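You operate a simulated robot arm through the tools that you are given. There is no shell and no other tool.

Carry out the task below with a simulated two-armed robot. There is one attempt and no reset: what you move stays moved.

Task
Check the height rig at 170 with the metal post.
Fine: pull the height tray out, stand the bottle from it in the green tray, set the dial, and leave the post slid in under the yellow head. Set down upright: tea bottle, metal post.

Only the result counts: the job must be done as asked and must still hold three seconds after the hand-in. Knocking over, shifting, dropping, spilling or breaking anything else fails it.

Robot
Two 6-joint arms with two-finger parallel grippers on one trunk that stands fixed in place. Base frame: the origin is at the foot of the trunk, x ahead of it, y to its left, z up; the work surface is at about z = 0.85. Readings come in m, degrees, newtons and seconds.
The left shoulder is at [-0.077, 0.177, 0.832], the right one opposite. With the tool pointing down near the work surface each hand reaches from about 0.1 to 0.72 m from the base axis, measured 20 degrees to its own side. Payload 1.57 kg a hand.
Tool frame (each hand has its own): the origin (TCP) lies between the finger pads and is the grasp point; the fingertips stand 0.03 m ahead of it; z points along the fingers, y is the line along which they close. The gripper opens to 0.08 m. The fingers are 0.017 m wide and 0.012 m thick; the gripper's body (0.04 by 0.082 m) begins 0.08 m behind the TCP.
Orientation is told as [roll, pitch, yaw] about the base's x, y, z axes, in that order, counted from this pose: with the fingers straight down and closing along the base's y, the tool's x points along the base's -x, its y along +y and its z along -z.

Tools
- The arms move only by the tool apply_moves. It takes "left_motion", "right_motion" or both (then of equal length, played together; a hand with none holds still); each is a list that holds one entry, the list of rows, each a list of 7 numbers: the shift along the tool's x, y, z in m, then the turn, a rotation vector about the tool's x, y, z in degrees, then the finger opening in m, from 0 to 0.08. In form: [[[x, y, z, ax, ay, az, grip], ...]]. A call has 1 to 20 rows; each row is the pose to reach, as a shift and turn from the pose commanded when the call began, along the tool's axes at that moment. A row lasts 0.2 s, in which the tool goes at most 0.05 m and 8.6 degrees; a call with a longer step from one row to the next is refused whole, and so is a gripper value outside its range. A pose out of reach is approached as far as the arm can. The call stops where the force on the tool passes 40 N (or 10 N more than at its start, if that is more) or the arm is blocked; 0.2 s more then pass. The fingers move at their own pace (about 0.072 m/s each) and stop on an object; they squeeze with about 43 N. The grip force told is the motor's: it shows also when the fingers shut on nothing. Time passes only in rows, and 0.2 s behind the last, so rows that repeat a pose let the fingers close. The reply holds the time, the measured pose of the TCP, the force on the tool along the base axes, the opening and the grip force, in the units named above and with some noise, with the torque about the TCP (base axes, N m) and any sound that the robot's microphone picked up, and new pictures: "show" is both (left out), scene, wrist or none (wrist: the cameras of the hands that moved).
- Cameras (640 x 400 px; columns grow to the right, rows downward): "scene" is now at [0.041, -0.0057, 1.5631]; the picture's right is [-0.05, -1.00, 0.00], its down [-0.69, 0.04, -0.72] and it looks along [0.72, -0.04, -0.69] (base axes); focal length 317 px, centre (320, 200). "left" rides on the left gripper at [0.072, 0.007, -0.122] in its tool frame; the picture's right is [-0.09, 1.00, 0.00], its down [-0.84, -0.08, -0.54] and it looks along [-0.54, -0.05, 0.84] (tool axes); focal length 238 px, centre (320, 200). "right" rides on the right gripper at [0.072, -0.007, -0.122] in its tool frame; the picture's right is [0.09, 1.00, 0.00], its down [-0.84, 0.08, -0.54] and it looks along [-0.54, 0.05, 0.84] (tool axes); focal length 238 px, centre (320, 200). There is no depth. A picture from a camera that has moved, and an enlarged one, comes with that camera's place and axes in the base frame and with its lens.
- raise_lower(by): slides the trunk up (or, below 0, down) by that many m; the arms and the scene camera ride with it, the base frame stays. It gives what a move gives, with no picture.
- aim_head(pan, tilt): turns the head with the scene camera to pan (to the left, within 143 degrees either way) and tilt (down, from -29 to 69), counted from straight ahead of the robot. It gives what a move gives, and a new picture of the scene camera.
- close_up(camera, box): a new picture of the part [left, top, right, bottom] of that camera's present view, enlarged. The clock stands still meanwhile.
- hand_in(): hands the job in; it is judged then, once.

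Places have to be worked out from the pictures, the camera data and where the tool is seen. Open the grippers and draw the arms clear of the work before you hand the job in, unless the task says otherwise.

The tools are called after "Emit:" as a command line: name --argument value ..., lists and objects as JSON in quotes. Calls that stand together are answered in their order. apply_moves: Moves the arms, as the interface text tells. Its arguments: {"type":"object","properties":{"left_motion":{"type":"array","items":{"type":"array","items":{"type":"array","items":{"type":"number"}}}},"right_motion":{"type":"array","items":{"type":"array","items":{"type":"array","items":{"type":"number"}}}},"show":{"type":"string","enum":["both","scene","wrist","none"]}},"required":[]} The other tools are called the same way: raise_lower (by) slides the trunk up or down; aim_head (pan, tilt) turns the head that bears the scene camera; close_up (camera, box) takes an enlarged picture of a part of a camera's view; hand_in () hands the job in.

At the start:

```text
clock: 0.0
left_eef_pos: [0.4547, 0.224, 1.2055]
left_orientation: [0.1, 0.0, 0.0]
left_contact_force: [0.5, -0.1, -0.1]
left_moment: [-0.03, 0.0, 0.03]
left_gripper_width: 0.08
left_finger_force: 0.1
right_eef_pos: [0.4355, -0.1845, 1.1847]
right_orientation: [-0.1, -0.1, -0.1]
right_contact_force: [0.0, 0.8, -0.2]
right_moment: [0.04, 0.0, -0.01]
right_gripper_width: 0.08
right_finger_force: 0.0
trunk travel left (down, up): [-0.275, 0.053]
head pan, tilt: [-3.0, 43.6]
```

scene: 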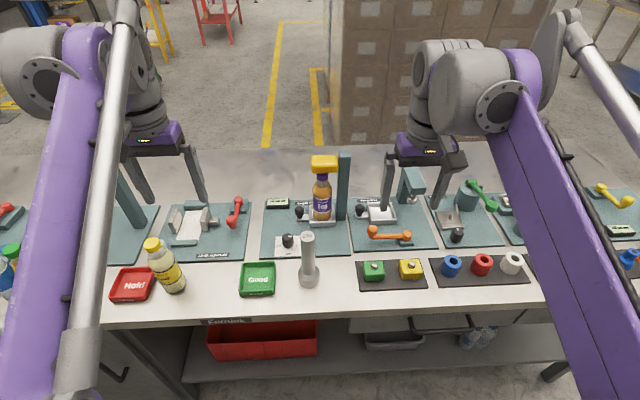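
right: 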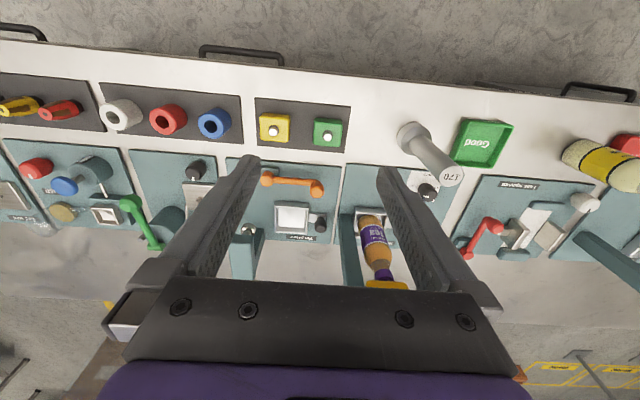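
left: 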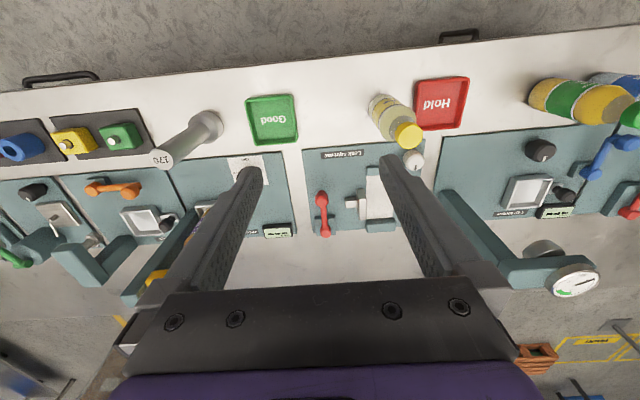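

I start by looking closer at the height rig, which carries the yellow head and the bottle, and at the post.

Emit:
close_up --camera "scene" --box '[230, 140, 390, 300]'

Emit:
close_up --camera "right" --box '[330, 100, 530, 300]'

Emit:
close_up --camera "left" --box '[130, 80, 330, 280]'

```text
2.50 times, centred on (310, 220) of scene
camera zoom: at [0.041, -0.0057, 1.5631], right [-0.05, -1.0, 0.0], down [-0.69, 0.04, -0.72], along [0.72, -0.04, -0.69], focal length 792 px, centre (345, 150)
```

zoom: 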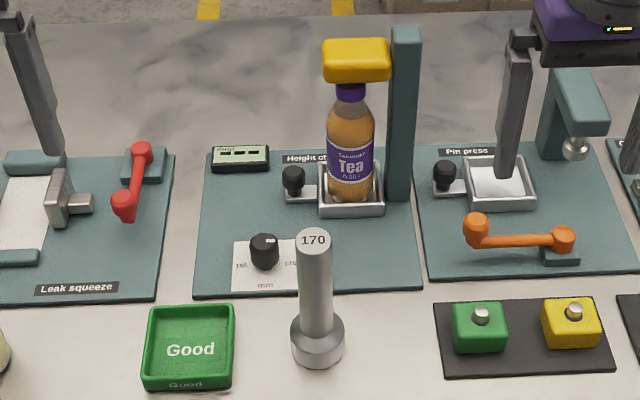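

```text
2.00 times, centred on (430, 200) of right
camera zoom: at [0.3631, -0.1892, 1.3074], right [-0.09, 1.0, 0.0], down [0.84, 0.08, 0.54], along [0.54, 0.05, -0.84], focal length 477 px, centre (100, 200)
```

zoom: 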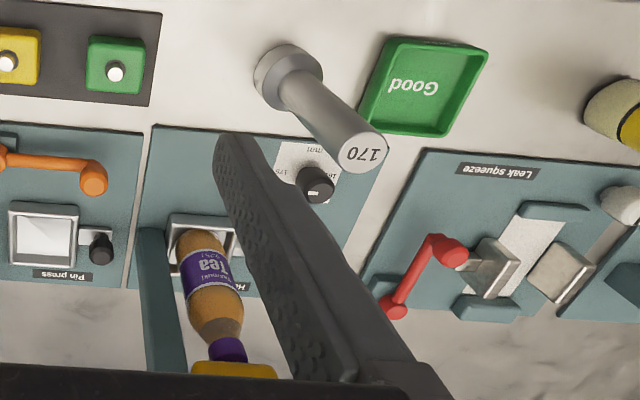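

```text
2.00 times, centred on (230, 180) of left
camera zoom: at [0.3842, 0.2303, 1.3263], right [0.09, 1.0, 0.0], down [0.84, -0.08, 0.54], along [0.54, -0.05, -0.84], focal length 477 px, centre (500, 240)
```

zoom: 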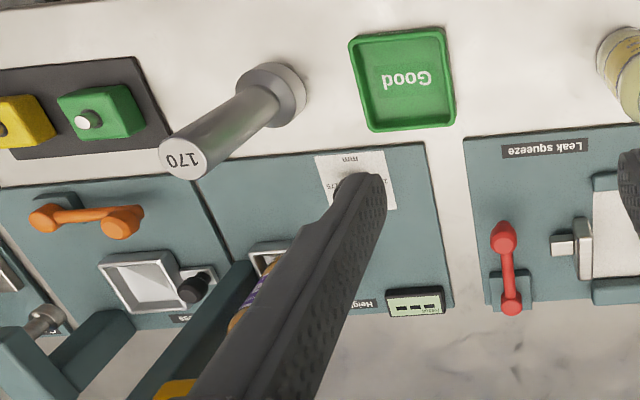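

The height rig sits near x≈0.68, y≈-0.045, and the 170 post stands near (0.50, 0). I enlarge the dial, the tray and its knob, and the display.

Emit:
close_up --camera "scene" --box '[260, 220, 320, 260]'

Emit:
close_up --camera "scene" --box '[260, 190, 350, 240]'

Emit:
close_up --camera "right" --box '[330, 160, 450, 300]'

Emit:
close_up --camera "scene" --box '[290, 140, 370, 220]'

```text
10.00 times, centred on (290, 240) of scene
camera zoom: at [0.041, -0.0057, 1.5631], right [-0.05, -1.0, 0.0], down [-0.69, 0.04, -0.72], along [0.72, -0.04, -0.69], focal length 3166 px, centre (620, -200)
```

zoom: 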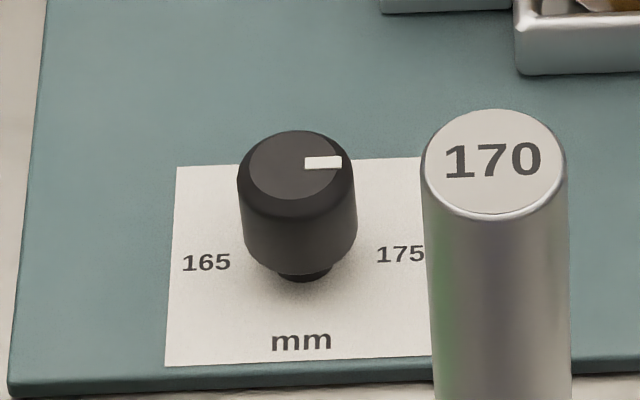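

```text
7.11 times, centred on (305, 215) of scene
camera zoom: at [0.041, -0.0057, 1.5631], right [-0.05, -1.0, 0.0], down [-0.69, 0.04, -0.72], along [0.72, -0.04, -0.69], focal length 2252 px, centre (427, 93)
```

zoom: 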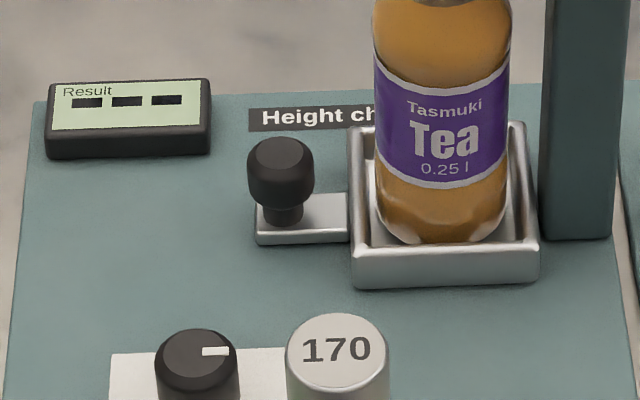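

```text
2.86 times, centred on (390, 230) of right
camera zoom: at [0.3631, -0.1892, 1.3074], right [-0.09, 1.0, 0.0], down [0.84, 0.08, 0.54], along [0.54, 0.05, -0.84], focal length 681 px, centre (120, 114)
```

zoom: 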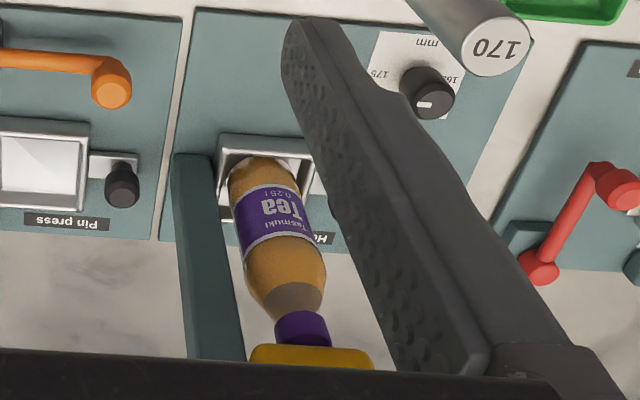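

```text
5.00 times, centred on (330, 180) of scene
camera zoom: at [0.041, -0.0057, 1.5631], right [-0.05, -1.0, 0.0], down [-0.69, 0.04, -0.72], along [0.72, -0.04, -0.69], focal length 1583 px, centre (270, 300)
```

zoom: 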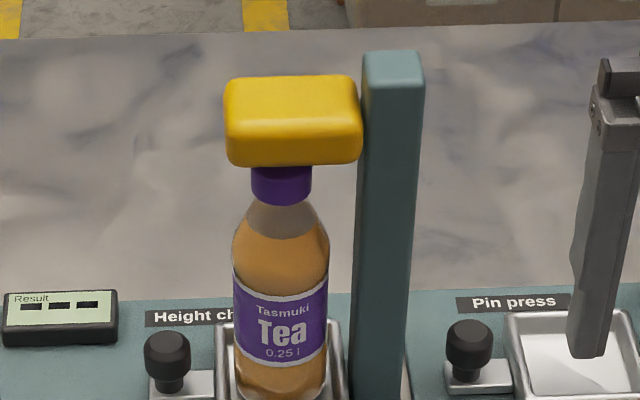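

The dial's white mark points to the 175 side, and the knob hides whatever label is behind it. I move the left hand over the dial area, well above the post, to see it through the wrist camera.

Emit:
apply_moves --left_motion '[[[0.0, -0.03, 0, 0, 0, 0, 0.08], [0.01, -0.07, 0, 0, 0, 0, 0.06], [0.02, -0.11, 0, 0, 0, 0, 0.04], [0.03, -0.14, 0, 0, 0, 0, 0.02], [0.03, -0.14, 0, 0, 0, 0, 0.0]]]' --show "both"

Emit:
close_up --camera "left" --box '[200, 60, 440, 210]'

```text
clock: 1.2
left_eef_pos: [0.427, 0.0837, 1.2058]
left_orientation: [0.0, 0.1, 0.1]
left_contact_force: [-0.2, 0.0, -0.5]
left_moment: [-0.01, 0.01, 0.0]
left_gripper_width: 0.0
left_finger_force: 20.1
right_eef_pos: [0.4356, -0.1841, 1.185]
right_orientation: [0.0, 0.0, 0.0]
right_contact_force: [-0.8, 0.3, -0.2]
right_moment: [0.02, -0.03, -0.01]
right_gripper_width: 0.0802
right_finger_force: 0.1
trunk travel left (down, up): [-0.275, 0.053]
head pan, tilt: [-3.0, 43.6]
camera scene: at [0.041, -0.0053, 1.5631], right [-0.05, -1.0, 0.0], down [-0.69, 0.04, -0.72], along [0.72, -0.04, -0.69], focal length 317 px, centre (320, 200)
camera left: at [0.3568, 0.0904, 1.3265], right [0.09, 1.0, 0.0], down [0.84, -0.08, 0.54], along [0.54, -0.05, -0.84], focal length 238 px, centre (320, 200)
```

scene: 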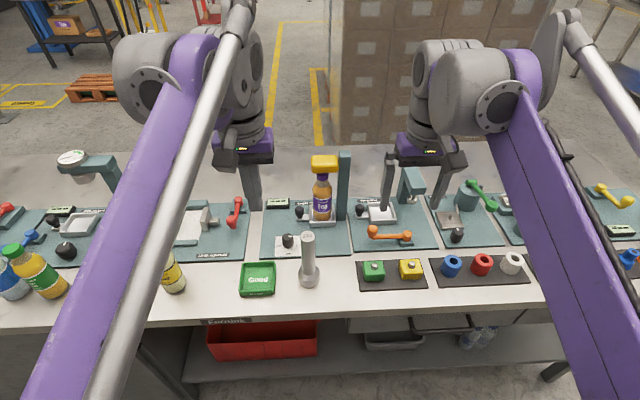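
left: 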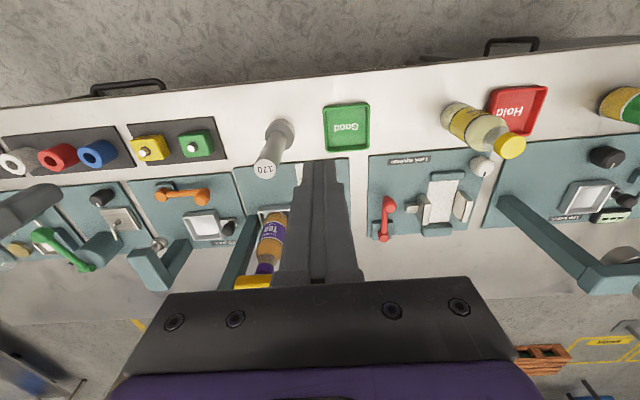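

```text
2.67 times, centred on (320, 135) of left
camera zoom: at [0.3568, 0.0904, 1.3265], right [0.09, 1.0, 0.0], down [0.84, -0.08, 0.54], along [0.54, -0.05, -0.84], focal length 636 px, centre (320, 373)
```

zoom: 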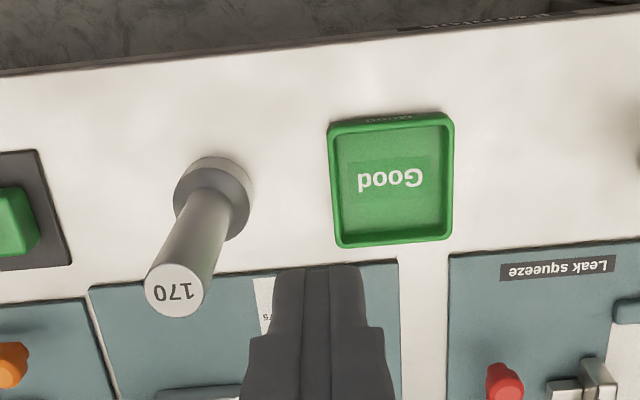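

The closed fingers hide the dial. I'll raise the trunk a little for far reach. After that I'll turn the left hand about 45° and bring it left of the rig, ready to approach the tray knob with the hand leaning back.

Emit:
raise_lower --by 0.05

Emit:
apply_moves --left_motion '[[[-0.02, 0.013, 0.017, 0, 0, 7.5, 0.05], [-0.04, 0.025, 0.033, 0, 0, 15, 0.05], [-0.06, 0.037, 0.05, 0, 0, 22.5, 0.05], [-0.08, 0.05, 0.067, 0, 0, 30, 0.05], [-0.1, 0.0625, 0.083, 0, 0, 37.5, 0.05], [-0.12, 0.075, 0.1, 0, 0, 45, 0.05], [-0.12, 0.075, 0.1, 0, 0, 45, 0.05]]]' --show "both"

```text
clock: 2.1
left_eef_pos: [0.4247, 0.0844, 1.2548]
left_orientation: [0.0, -0.1, 0.0]
left_contact_force: [-0.9, 0.3, -0.5]
left_moment: [0.0, -0.03, 0.04]
left_gripper_width: 0.0
left_finger_force: 21.4
right_eef_pos: [0.4346, -0.1843, 1.2362]
right_orientation: [0.0, 0.0, -0.1]
right_contact_force: [-0.6, -0.2, 1.0]
right_moment: [0.04, -0.02, 0.0]
right_gripper_width: 0.0801
right_finger_force: 0.0
trunk travel left (down, up): [-0.325, 0.003]
head pan, tilt: [-3.0, 43.6]
```

```text
clock: 3.7
left_eef_pos: [0.5455, 0.1587, 1.1539]
left_orientation: [0.0, 0.0, -45.0]
left_contact_force: [-0.4, 0.2, 0.4]
left_moment: [0.0, -0.04, -0.04]
left_gripper_width: 0.0499
left_finger_force: 0.1
right_eef_pos: [0.4336, -0.183, 1.2354]
right_orientation: [0.0, 0.0, 0.1]
right_contact_force: [-0.2, -0.8, 0.4]
right_moment: [-0.03, -0.01, 0.0]
right_gripper_width: 0.0799
right_finger_force: 0.1
trunk travel left (down, up): [-0.325, 0.003]
head pan, tilt: [-3.0, 43.6]
camera scene: at [0.0378, -0.006, 1.616], right [-0.05, -1.0, 0.0], down [-0.69, 0.04, -0.72], along [0.72, -0.04, -0.69], focal length 317 px, centre (320, 200)
camera left: at [0.5001, 0.2138, 1.2754], right [0.77, 0.64, 0.0], down [0.54, -0.65, 0.54], along [0.35, -0.42, -0.84], focal length 238 px, centre (320, 200)
```

scene: 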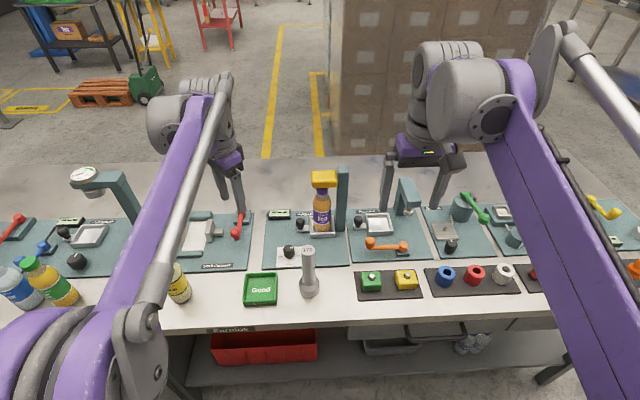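
left: 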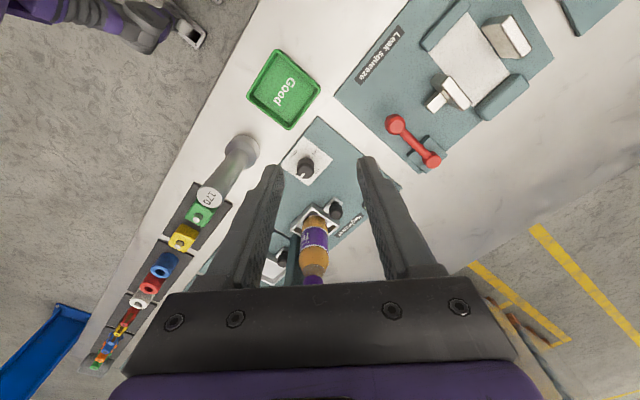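

Emit:
close_up --camera "left" --box '[260, 110, 380, 230]'

Emit:
close_up --camera "scene" --box '[250, 160, 370, 260]'

```text
3.33 times, centred on (320, 170) of left
camera zoom: at [0.5001, 0.2138, 1.2754], right [0.77, 0.64, 0.0], down [0.54, -0.65, 0.54], along [0.35, -0.42, -0.84], focal length 794 px, centre (320, 300)
```

zoom: 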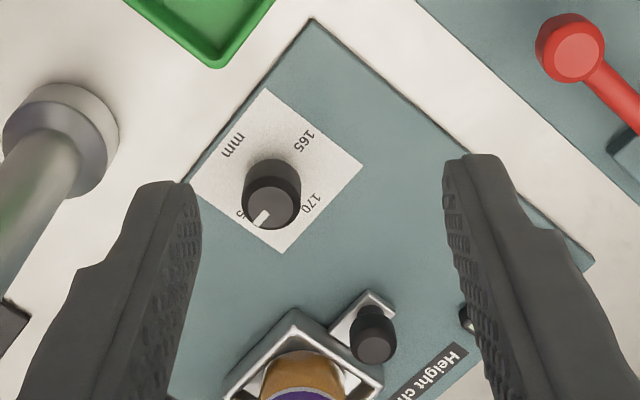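

```text
4.00 times, centred on (310, 210) of scene
camera zoom: at [0.0378, -0.006, 1.616], right [-0.05, -1.0, 0.0], down [-0.69, 0.04, -0.72], along [0.72, -0.04, -0.69], focal length 1267 px, centre (360, 160)
```

zoom: 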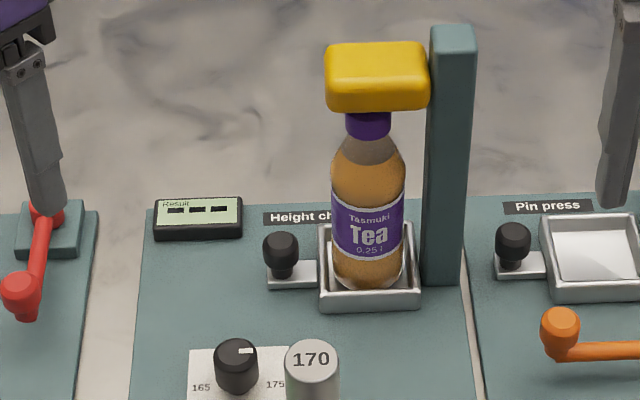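

The view confirms the dial labels: 165 on the left, 170 on the far side, 175 on the right, with the mark now at 175. Triangulating puts the tray knob near (0.702, 0.021) with its top at z≈0.893, and the dial near (0.597, 0.058). I now tilt the left hand and move to a pre-grasp above the knob.

Emit:
apply_moves --left_motion '[[[-0.023, 0.002, 0.026, 0, -6, 0, 0.05], [-0.046, 0.004, 0.052, 0, -12, 0, 0.05], [-0.069, 0.006, 0.079, 0, -18, 0, 0.05], [-0.092, 0.009, 0.105, 0, -24, 0, 0.05], [-0.116, 0.011, 0.132, 0, -30, 0, 0.05], [-0.1387, 0.0133, 0.158, 0, -35, 0, 0.05], [-0.1387, 0.0133, 0.158, 0, -35, 0, 0.05]]]' --show "both"

Emit:
close_up --camera "left" --box '[200, 100, 440, 300]'

Emit:
close_up --camera "scene" --box '[250, 160, 370, 260]'

```text
clock: 5.3
left_eef_pos: [0.6509, 0.0685, 0.9967]
left_orientation: [0.0, -35.1, -45.2]
left_contact_force: [-0.7, -0.1, -0.7]
left_moment: [0.01, 0.0, -0.02]
left_gripper_width: 0.05
left_finger_force: 0.0
right_eef_pos: [0.4347, -0.184, 1.2362]
right_orientation: [0.0, 0.0, 0.0]
right_contact_force: [-0.3, 0.2, -0.5]
right_moment: [-0.02, 0.02, 0.01]
right_gripper_width: 0.0799
right_finger_force: 0.1
trunk travel left (down, up): [-0.325, 0.003]
head pan, tilt: [-3.0, 43.6]
camera scene: at [0.038, -0.0057, 1.6161], right [-0.05, -1.0, 0.0], down [-0.69, 0.04, -0.72], along [0.72, -0.04, -0.69], focal length 317 px, centre (320, 200)
camera left: at [0.5652, 0.1654, 1.0529], right [0.76, 0.65, 0.05], down [0.21, -0.32, 0.92], along [0.62, -0.69, -0.38], focal length 238 px, centre (320, 200)
```

scene: 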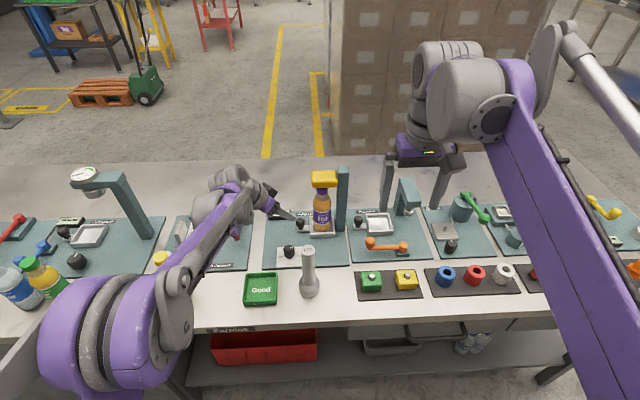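
left: 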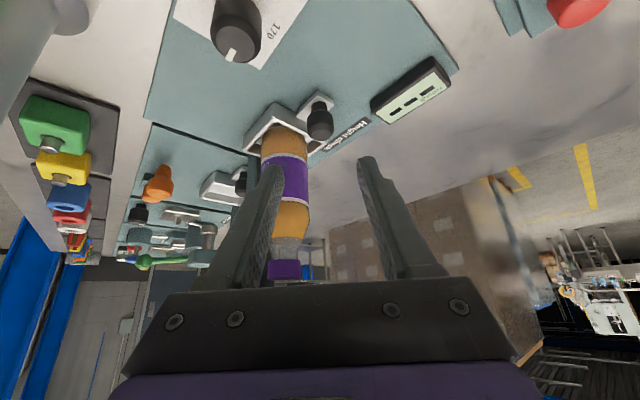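

```text
2.00 times, centred on (320, 200) of left
camera zoom: at [0.5652, 0.1654, 1.0529], right [0.76, 0.65, 0.05], down [0.21, -0.32, 0.92], along [0.62, -0.69, -0.38], focal length 477 px, centre (320, 200)
```

zoom: 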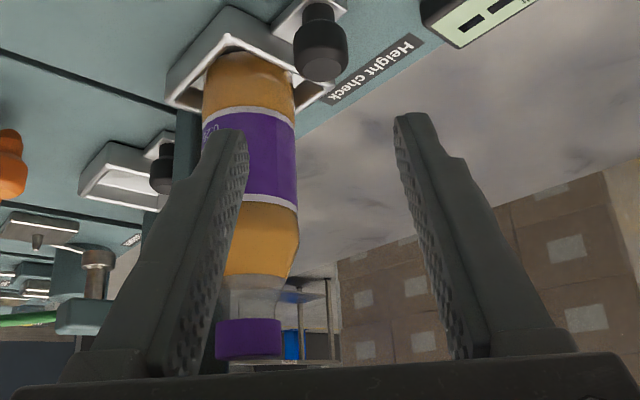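

```text
4.00 times, centred on (310, 210) of scene
camera zoom: at [0.038, -0.0057, 1.6161], right [-0.05, -1.0, 0.0], down [-0.69, 0.04, -0.72], along [0.72, -0.04, -0.69], focal length 1267 px, centre (360, 160)
```

zoom: 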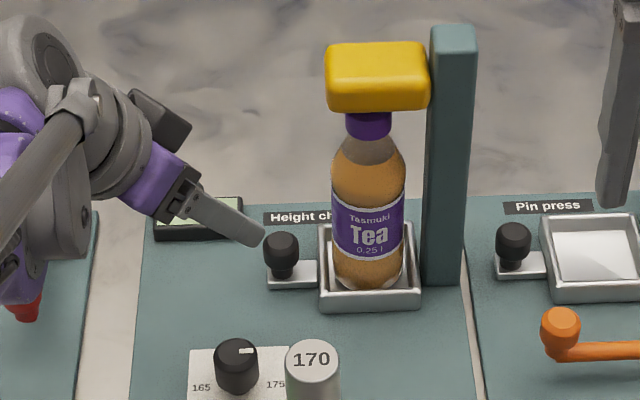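

The knob is now pinned at about (0.703, 0.020). With this 45° grasp one finger would foul the tray rim and bottle, so I turn the hand further until the fingers close along x, still leaning left.

Emit:
apply_moves --left_motion '[[[-0.0023, 0.0072, 0.0034, 3.8, 0, 5.5, 0.05], [-0.0045, 0.0144, 0.0067, 7.6, 0, 10.9, 0.05], [-0.0068, 0.0216, 0.01, 11.4, 0, 16.4, 0.05], [-0.009, 0.0288, 0.0134, 15.3, 0, 21.9, 0.05], [-0.0113, 0.036, 0.0168, 19.1, 0, 27.3, 0.05], [-0.0136, 0.0432, 0.0201, 22.9, 0, 32.8, 0.05], [-0.0136, 0.0432, 0.0201, 22.9, 0, 32.8, 0.05]]]' --show "both"

Emit:
close_up --camera "left" --box '[200, 60, 440, 260]'

Emit:
close_up --camera "scene" --box '[250, 160, 370, 260]'

```text
clock: 6.9
left_eef_pos: [0.6988, 0.0847, 0.9878]
left_orientation: [0.2, -35.0, -85.1]
left_contact_force: [0.3, 0.3, -0.1]
left_moment: [0.0, 0.0, 0.0]
left_gripper_width: 0.05
left_finger_force: 0.1
right_eef_pos: [0.4351, -0.1835, 1.2362]
right_orientation: [0.0, -0.1, 0.1]
right_contact_force: [-0.7, -0.1, 0.0]
right_moment: [0.0, 0.0, 0.04]
right_gripper_width: 0.0801
right_finger_force: 0.1
trunk travel left (down, up): [-0.325, 0.003]
head pan, tilt: [-3.0, 43.6]
camera scene: at [0.0381, -0.0059, 1.616], right [-0.05, -1.0, 0.0], down [-0.69, 0.04, -0.72], along [0.72, -0.04, -0.69], focal length 317 px, centre (320, 200)
camera left: at [0.6953, 0.2133, 1.0469], right [1.0, 0.01, 0.05], down [-0.05, -0.38, 0.92], along [0.03, -0.92, -0.38], focal length 238 px, centre (320, 200)
```

scene: 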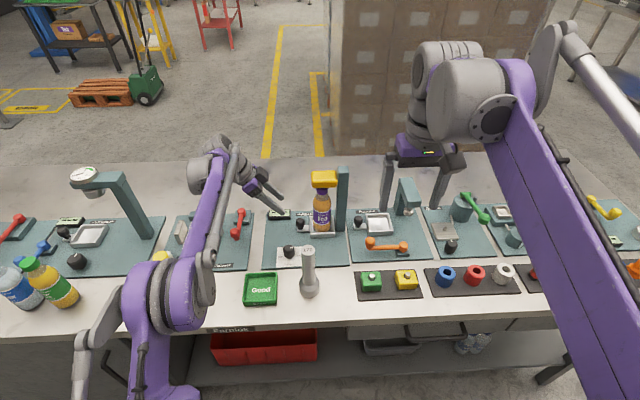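
left: 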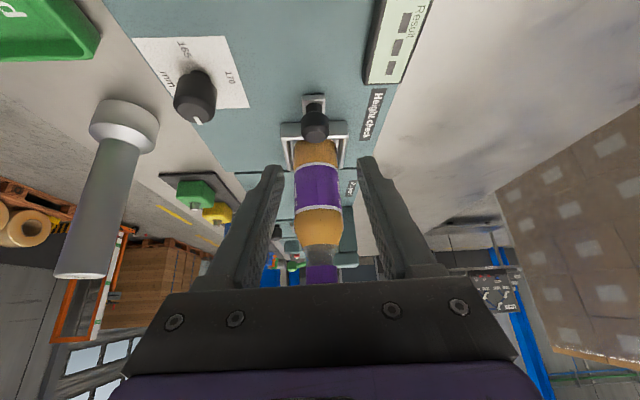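

```text
2.00 times, centred on (320, 160) of left
camera zoom: at [0.6953, 0.2133, 1.0469], right [1.0, 0.01, 0.05], down [-0.05, -0.38, 0.92], along [0.03, -0.92, -0.38], focal length 477 px, centre (320, 280)
```

zoom: 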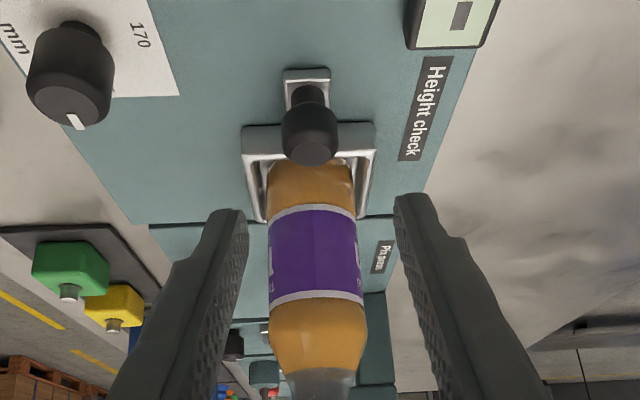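

```text
4.00 times, centred on (310, 210) of scene
camera zoom: at [0.0381, -0.0059, 1.616], right [-0.05, -1.0, 0.0], down [-0.69, 0.04, -0.72], along [0.72, -0.04, -0.69], focal length 1267 px, centre (360, 160)
```

zoom: 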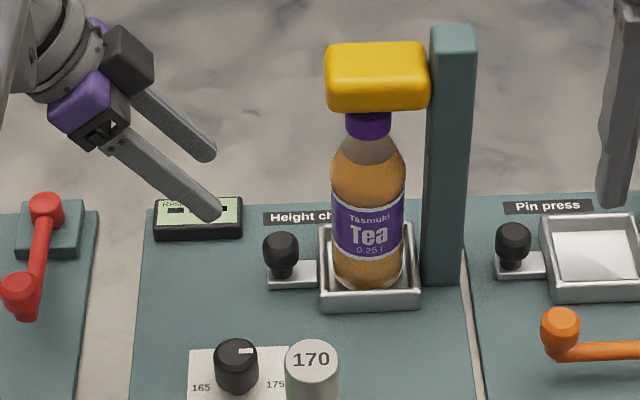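

The hand is lined up along its axis, with the knob centred between the fingers at about (0.7015, 0.018). I advance along the tool axis with force monitoring.

Emit:
apply_moves --left_motion '[[[0, -0.001, 0.035, 0, 0, 0, 0.048], [-0.001, -0.002, 0.07, 0, 0, 0, 0.048], [-0.001, -0.003, 0.095, 0, 0, 0, 0.048], [-0.001, -0.003, 0.1128, 0, 0, 0, 0.048], [-0.001, -0.003, 0.1128, 0, 0, 0, 0.048]]]' --show "both"

Emit:
close_up --camera "left" --box '[200, 60, 440, 260]'

Emit:
close_up --camera "scene" --box '[250, 160, 370, 260]'

```text
clock: 8.1
left_eef_pos: [0.7035, 0.0201, 0.8971]
left_orientation: [0.1, -34.9, -84.9]
left_contact_force: [-0.6, 11.4, 4.9]
left_moment: [0.13, 0.14, -0.31]
left_gripper_width: 0.048
left_finger_force: 0.1
right_eef_pos: [0.4357, -0.1832, 1.236]
right_orientation: [-0.1, 0.0, 0.0]
right_contact_force: [-0.5, -0.5, 0.8]
right_moment: [0.01, 0.0, 0.03]
right_gripper_width: 0.0802
right_finger_force: 0.1
trunk travel left (down, up): [-0.325, 0.003]
head pan, tilt: [-3.0, 43.6]
camera scene: at [0.0382, -0.0042, 1.6161], right [-0.05, -1.0, 0.0], down [-0.69, 0.04, -0.72], along [0.72, -0.04, -0.69], focal length 317 px, centre (320, 200)
camera left: at [0.6996, 0.1489, 0.9549], right [1.0, 0.01, 0.05], down [-0.05, -0.38, 0.92], along [0.03, -0.92, -0.38], focal length 238 px, centre (320, 200)
```

scene: 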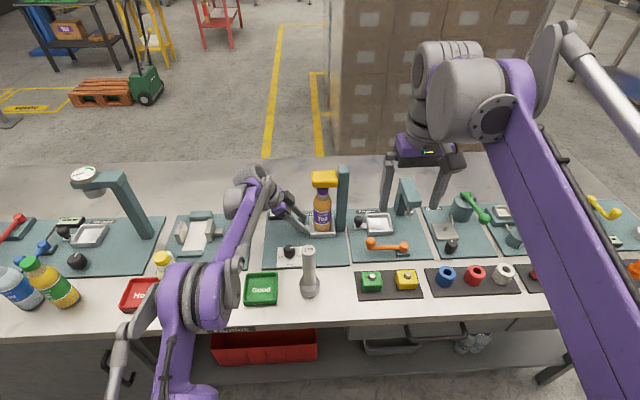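
left: 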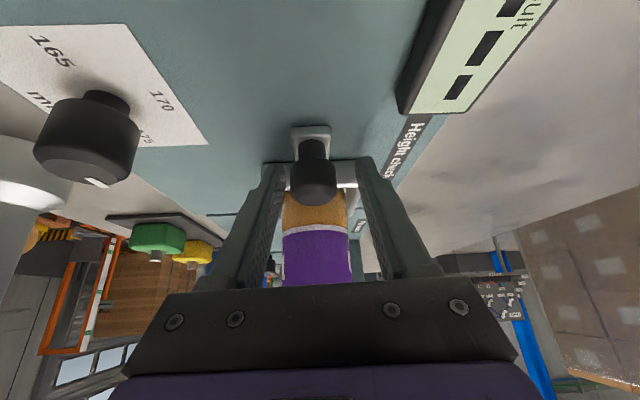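

```text
2.00 times, centred on (320, 160) of left
camera zoom: at [0.6996, 0.1489, 0.9549], right [1.0, 0.01, 0.05], down [-0.05, -0.38, 0.92], along [0.03, -0.92, -0.38], focal length 477 px, centre (320, 280)
```

zoom: 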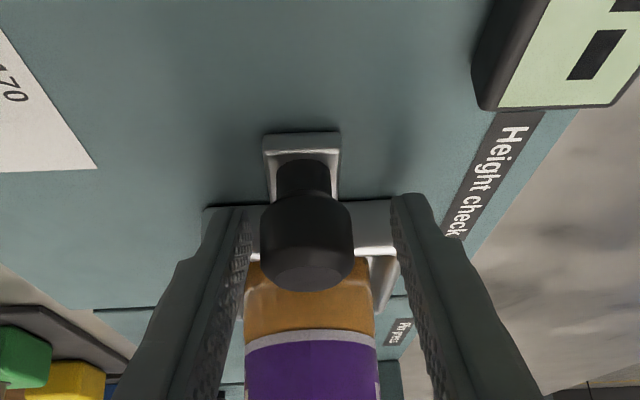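

```text
4.00 times, centred on (310, 210) of scene
camera zoom: at [0.0382, -0.0042, 1.6161], right [-0.05, -1.0, 0.0], down [-0.69, 0.04, -0.72], along [0.72, -0.04, -0.69], focal length 1267 px, centre (360, 160)
```

zoom: 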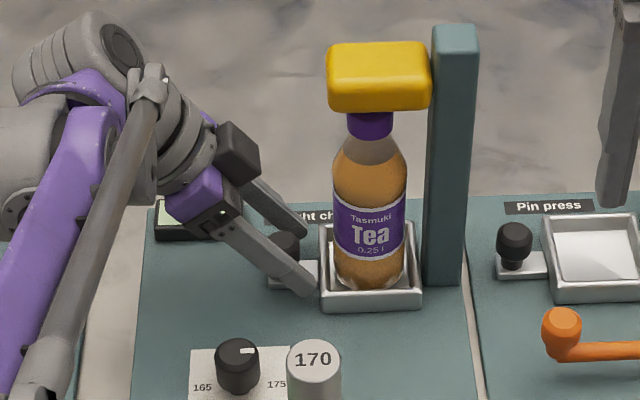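

The fingertips straddle the knob but press lightly on the tray wall (11 N). I back off about 8 mm and then close on the knob.

Emit:
apply_moves --left_motion '[[[0, 0, -0.008, 0, 0, 0, 0.048], [0, 0, -0.008, 0, 0, 0, 0.03], [0, 0, -0.008, 0, 0, 0, 0.015], [0, 0, -0.008, 0, 0, 0, 0.0], [0, 0, -0.008, 0, 0, 0, 0.0]]]' --show "wrist"

Emit:
close_up --camera "left" --box '[200, 60, 440, 260]'

```text
clock: 9.3
left_eef_pos: [0.6996, 0.0231, 0.9035]
left_orientation: [0.1, -34.9, -85.3]
left_contact_force: [-18.4, -4.0, -7.1]
left_moment: [-0.71, 0.22, -0.1]
left_gripper_width: 0.0271
left_finger_force: 37.8
right_eef_pos: [0.434, -0.1843, 1.2353]
right_orientation: [0.1, -0.1, 0.1]
right_contact_force: [-0.5, 0.3, 0.3]
right_moment: [-0.04, 0.02, 0.0]
right_gripper_width: 0.08
right_finger_force: 0.2
trunk travel left (down, up): [-0.325, 0.003]
head pan, tilt: [-3.0, 43.6]
camera left: at [0.6964, 0.1519, 0.9614], right [1.0, 0.01, 0.05], down [-0.05, -0.38, 0.92], along [0.03, -0.92, -0.38], focal length 238 px, centre (320, 200)
```

left: 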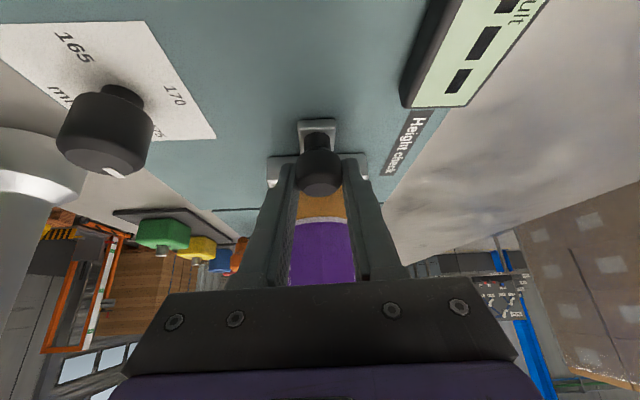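

```text
2.00 times, centred on (320, 160) of left
camera zoom: at [0.6964, 0.1519, 0.9614], right [1.0, 0.01, 0.05], down [-0.05, -0.38, 0.92], along [0.03, -0.92, -0.38], focal length 477 px, centre (320, 280)
```

zoom: 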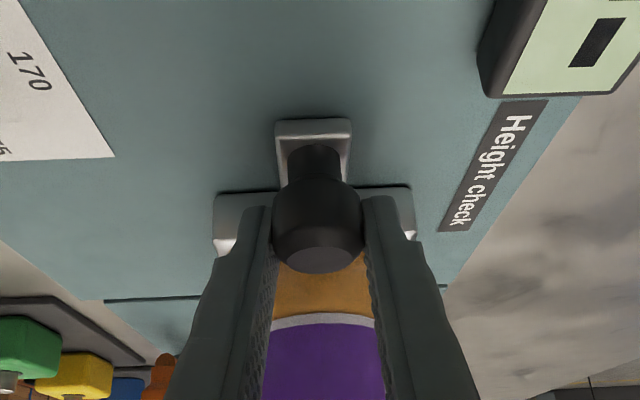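

The knob is gripped (width 0.027). I pull the tray straight toward the robot, slowly so the bottle stays upright.

Emit:
apply_moves --left_motion '[[[0.0004, -0.005, -0.0082, 0, 0, 0, 0], [0.0008, -0.011, -0.0085, 0, 0, 0, 0], [0.0013, -0.018, -0.0089, 0, 0, 0, 0], [0.0018, -0.025, -0.0093, 0, 0, 0, 0], [0.0023, -0.032, -0.0096, 0, 0, 0, 0], [0.0028, -0.039, -0.01, 0, 0, 0, 0], [0.0033, -0.046, -0.0103, 0, 0, 0, 0], [0.0038, -0.053, -0.0107, 0, 0, 0, 0], [0.0042, -0.059, -0.011, 0, 0, 0, 0]]]' --show "both"

Emit:
close_up --camera "scene" --box '[250, 160, 370, 260]'

```text
clock: 9.9
left_eef_pos: [0.6989, 0.0326, 0.905]
left_orientation: [1.2, -34.7, -84.9]
left_contact_force: [25.9, -0.1, -17.9]
left_moment: [0.5, -0.35, 0.05]
left_gripper_width: 0.0267
left_finger_force: 38.2
right_eef_pos: [0.4386, -0.1838, 1.2357]
right_orientation: [0.1, 0.1, 0.1]
right_contact_force: [-0.1, 0.0, 1.0]
right_moment: [-0.03, -0.05, 0.01]
right_gripper_width: 0.0802
right_finger_force: 0.2
trunk travel left (down, up): [-0.325, 0.003]
head pan, tilt: [-3.0, 43.6]
stopped in row 2 (left hand): the force on the tool passed its limit at 45 N (the readings are from after the stop); the commanded pose is now the measured one
camera scene: at [0.0425, -0.0059, 1.616], right [-0.05, -1.0, 0.0], down [-0.69, 0.04, -0.72], along [0.72, -0.04, -0.69], focal length 317 px, centre (320, 200)
camera left: at [0.693, 0.1614, 0.9645], right [1.0, 0.02, 0.07], down [-0.05, -0.39, 0.92], along [0.05, -0.92, -0.39], focal length 238 px, centre (320, 200)
```

scene: 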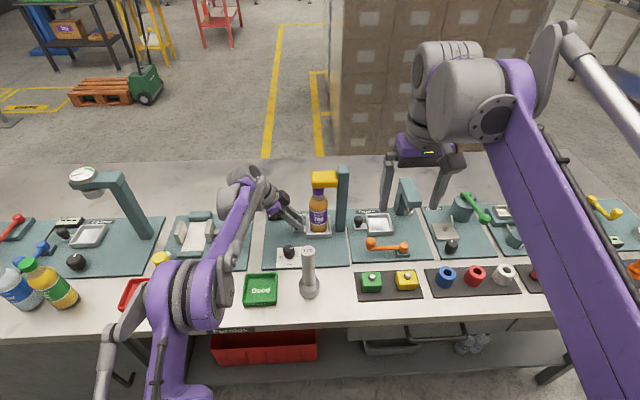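
left: 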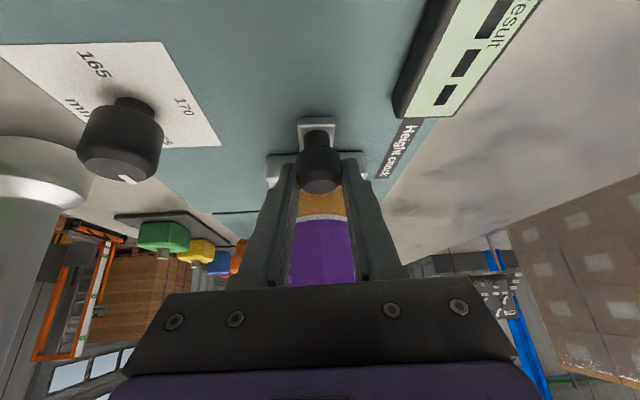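

```text
4.00 times, centred on (310, 210) of scene
camera zoom: at [0.0425, -0.0059, 1.616], right [-0.05, -1.0, 0.0], down [-0.69, 0.04, -0.72], along [0.72, -0.04, -0.69], focal length 1267 px, centre (360, 160)
```

zoom: 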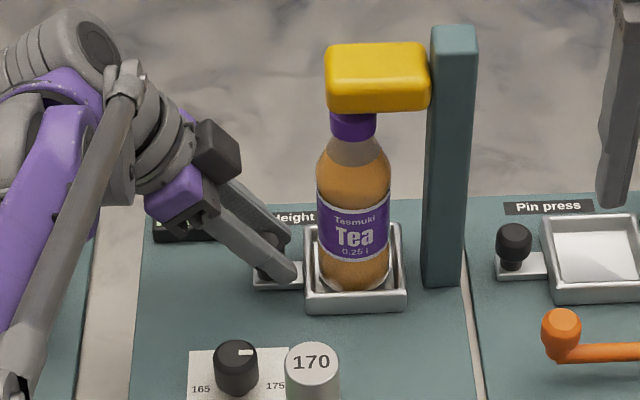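

The tray did not give toward me, but it slid about 1 cm to the left (+y), in the direction its handle sticks out. So its slide runs along y. I'll ease the sideways strain and pull along +y.

Emit:
apply_moves --left_motion '[[[0.004, 0.0023, -0.0028, 0, 0, 0, 0], [0.0098, 0.003, -0.0069, 0, 0, 0, 0], [0.0163, 0.0037, -0.0114, 0, 0, 0, 0], [0.0228, 0.0044, -0.016, 0, 0, 0, 0], [0.0294, 0.0051, -0.0206, 0, 0, 0, 0], [0.0359, 0.0058, -0.0251, 0, 0, 0, 0], [0.0424, 0.0065, -0.0297, 0, 0, 0, 0], [0.049, 0.0072, -0.0343, 0, 0, 0, 0], [0.0555, 0.0079, -0.0388, 0, 0, 0, 0], [0.0555, 0.0079, -0.0388, 0, 0, 0, 0]]]' --show "both"

Emit:
close_up --camera "scene" --box '[250, 160, 370, 260]'

```text
clock: 12.1
left_eef_pos: [0.6987, 0.1006, 0.9075]
left_orientation: [0.8, -34.8, -84.8]
left_contact_force: [20.0, 2.2, -18.4]
left_moment: [0.12, -0.3, 0.27]
left_gripper_width: 0.0268
left_finger_force: 37.4
right_eef_pos: [0.4392, -0.1847, 1.2336]
right_orientation: [0.1, 0.2, 0.0]
right_contact_force: [-1.4, 0.1, 0.1]
right_moment: [-0.02, -0.03, -0.01]
right_gripper_width: 0.0801
right_finger_force: 0.2
trunk travel left (down, up): [-0.325, 0.003]
head pan, tilt: [-3.0, 43.6]
camera scene: at [0.044, -0.0052, 1.616], right [-0.05, -1.0, 0.0], down [-0.69, 0.04, -0.72], along [0.72, -0.04, -0.69], focal length 317 px, centre (320, 200)
camera left: at [0.6937, 0.2295, 0.9656], right [1.0, 0.02, 0.06], down [-0.05, -0.38, 0.92], along [0.05, -0.92, -0.38], focal length 238 px, centre (320, 200)
```

scene: 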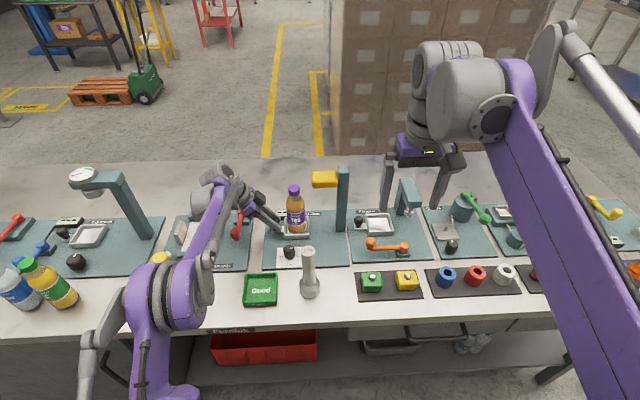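
left: 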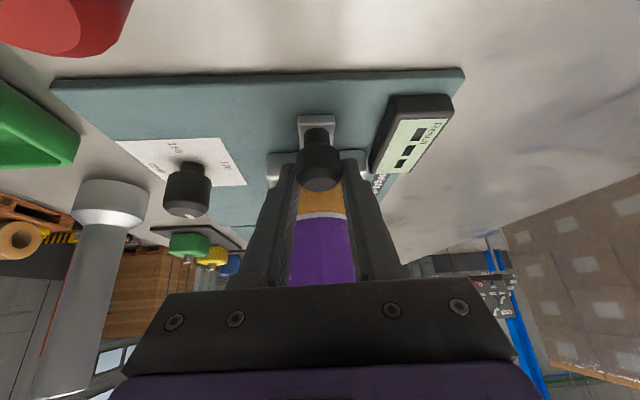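

```text
4.00 times, centred on (310, 210) of scene
camera zoom: at [0.044, -0.0052, 1.616], right [-0.05, -1.0, 0.0], down [-0.69, 0.04, -0.72], along [0.72, -0.04, -0.69], focal length 1267 px, centre (360, 160)
```

zoom: 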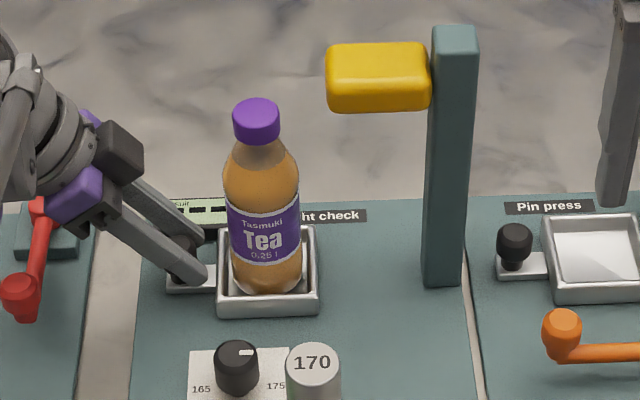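

The tray slides smoothly along +y and the bottle is already clear of the head. Before pulling further I check how close the left wrist is to the red lever behind it.

Emit:
close_up --camera "scene" --box '[170, 150, 310, 260]'

Emit:
close_up --camera "right" --box '[340, 100, 640, 300]'

```text
3.64 times, centred on (240, 205) of scene
camera zoom: at [0.044, -0.0052, 1.616], right [-0.05, -1.0, 0.0], down [-0.69, 0.04, -0.72], along [0.72, -0.04, -0.69], focal length 1151 px, centre (611, 182)
```

zoom: 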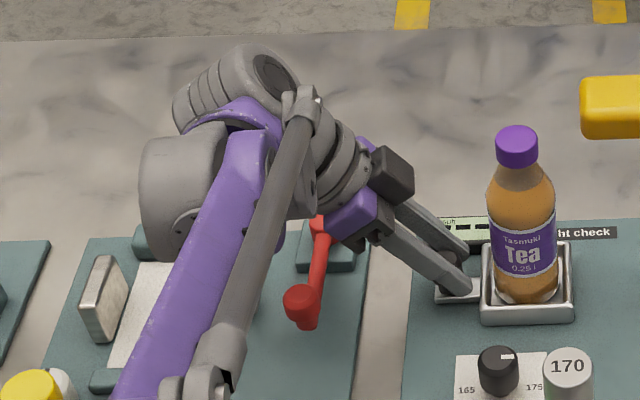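

```text
2.00 times, centred on (490, 200) of right
camera zoom: at [0.3676, -0.1888, 1.3565], right [-0.09, 1.0, 0.0], down [0.84, 0.08, 0.54], along [0.54, 0.05, -0.84], focal length 477 px, centre (-20, 200)
```

zoom: 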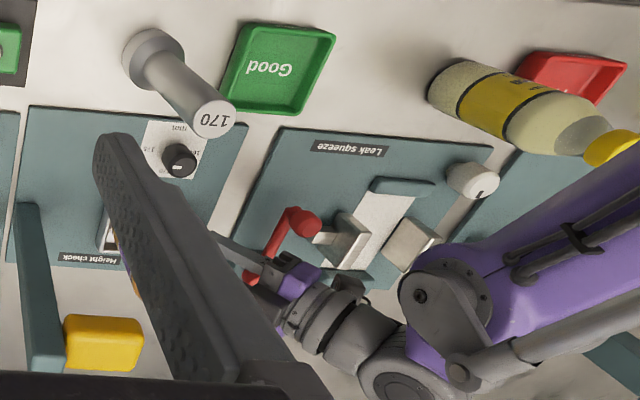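

The hand clears the lever by about 3 cm in height. I pull up to 3 cm more in small steps, which will show whether there is an end stop.

Emit:
apply_moves --left_motion '[[[0.004, 0.0024, -0.0028, 0, 0, 0, 0], [0.008, 0.0028, -0.0057, 0, 0, 0, 0], [0.0122, 0.0033, -0.0086, 0, 0, 0, 0], [0.0163, 0.0037, -0.0114, 0, 0, 0, 0], [0.0204, 0.0042, -0.0143, 0, 0, 0, 0], [0.0245, 0.0046, -0.0171, 0, 0, 0, 0], [0.0245, 0.0046, -0.0171, 0, 0, 0, 0]]]' --show "both"

Emit:
close_up --camera "scene" --box '[230, 160, 350, 260]'

```text
clock: 13.7
left_eef_pos: [0.6982, 0.1263, 0.9119]
left_orientation: [0.9, -34.9, -85.1]
left_contact_force: [2.2, -26.0, 6.4]
left_moment: [-0.54, 0.11, 0.02]
left_gripper_width: 0.0268
left_finger_force: 37.9
right_eef_pos: [0.4358, -0.1876, 1.2357]
right_orientation: [0.0, 0.0, 0.1]
right_contact_force: [0.2, 0.2, 0.8]
right_moment: [-0.02, 0.02, 0.03]
right_gripper_width: 0.0799
right_finger_force: 0.1
trunk travel left (down, up): [-0.325, 0.003]
head pan, tilt: [-3.0, 43.6]
camera scene: at [0.0381, -0.0097, 1.6161], right [-0.05, -1.0, 0.0], down [-0.69, 0.04, -0.72], along [0.72, -0.04, -0.69], focal length 317 px, centre (320, 200)
camera left: at [0.6925, 0.2544, 0.9702], right [1.0, 0.02, 0.07], down [-0.05, -0.38, 0.92], along [0.04, -0.92, -0.38], focal length 238 px, centre (320, 200)
```

scene: 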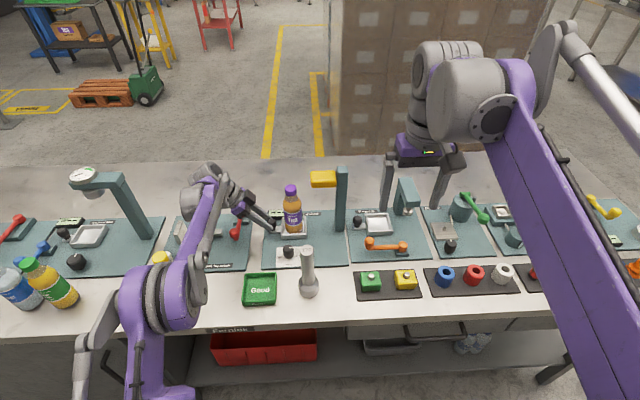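
left: 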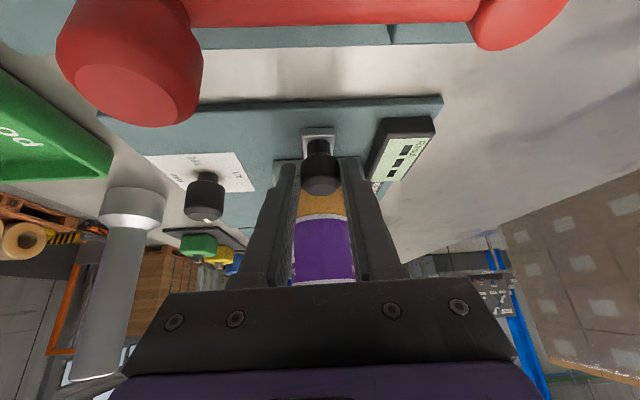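

```text
4.00 times, centred on (290, 210) of scene
camera zoom: at [0.0381, -0.0097, 1.6161], right [-0.05, -1.0, 0.0], down [-0.69, 0.04, -0.72], along [0.72, -0.04, -0.69], focal length 1267 px, centre (440, 160)
```

zoom: 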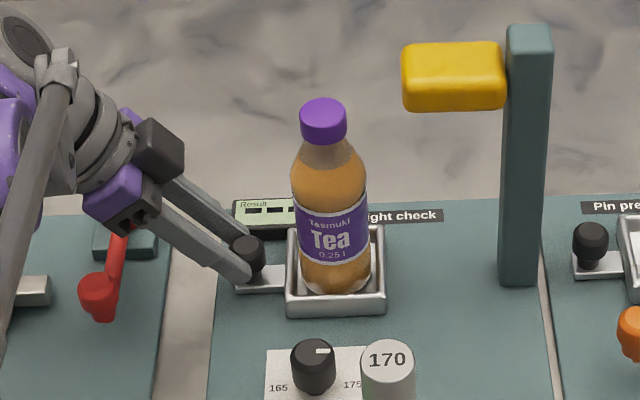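

The reaction of -26 N in y shows the tray has hit its end stop, about 9 cm out and centred near (0.707, 0.040). I release the knob and retreat along the tool axis.

Emit:
apply_moves --left_motion '[[[0, 0, 0, 0, 0, 0, 0.02], [0, 0, 0, 0, 0, 0, 0.046], [0, 0, 0, 0, 0, 0, 0.046], [0, 0, -0.03, 0, 0, 0, 0.046], [0, 0, -0.07, 0, 0, 0, 0.046], [0, 0, -0.11, 0, 0, 0, 0.046], [0, 0, -0.15, 0, 0, 0, 0.046], [0, 0, -0.15, 0, 0, 0, 0.046]]]' --show "both"

Emit:
close_up --camera "scene" --box '[230, 160, 350, 260]'

```text
clock: 15.5
left_eef_pos: [0.6907, 0.2176, 1.0315]
left_orientation: [0.8, -34.9, -84.9]
left_contact_force: [0.1, -0.7, -0.1]
left_moment: [0.04, -0.01, -0.01]
left_gripper_width: 0.046
left_finger_force: 0.1
right_eef_pos: [0.4363, -0.1842, 1.236]
right_orientation: [0.0, -0.1, 0.0]
right_contact_force: [0.8, 0.2, 0.0]
right_moment: [0.0, 0.02, 0.01]
right_gripper_width: 0.0801
right_finger_force: 0.0
trunk travel left (down, up): [-0.325, 0.003]
head pan, tilt: [-3.0, 43.6]
camera scene: at [0.0389, -0.006, 1.616], right [-0.05, -1.0, 0.0], down [-0.69, 0.04, -0.72], along [0.72, -0.04, -0.69], focal length 317 px, centre (320, 200)
camera left: at [0.6845, 0.3464, 1.0905], right [1.0, 0.02, 0.06], down [-0.05, -0.38, 0.92], along [0.04, -0.92, -0.38], focal length 238 px, centre (320, 200)
```

scene: 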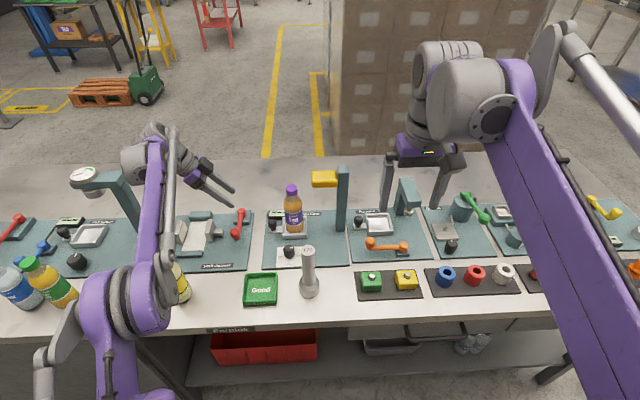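
left: 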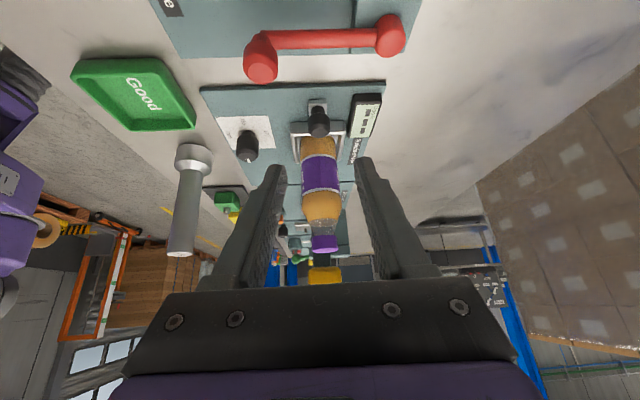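

```text
4.00 times, centred on (290, 210) of scene
camera zoom: at [0.0389, -0.006, 1.616], right [-0.05, -1.0, 0.0], down [-0.69, 0.04, -0.72], along [0.72, -0.04, -0.69], focal length 1267 px, centre (440, 160)
```

zoom: 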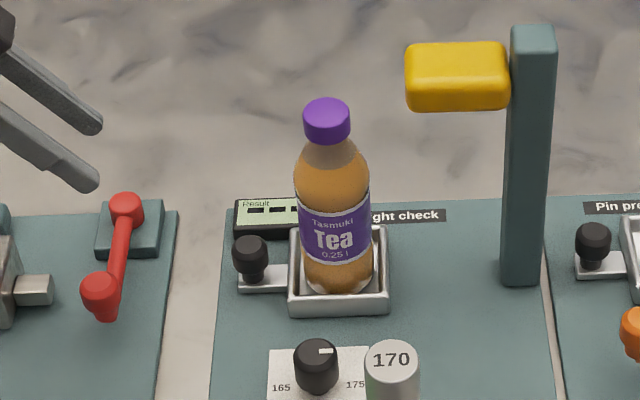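

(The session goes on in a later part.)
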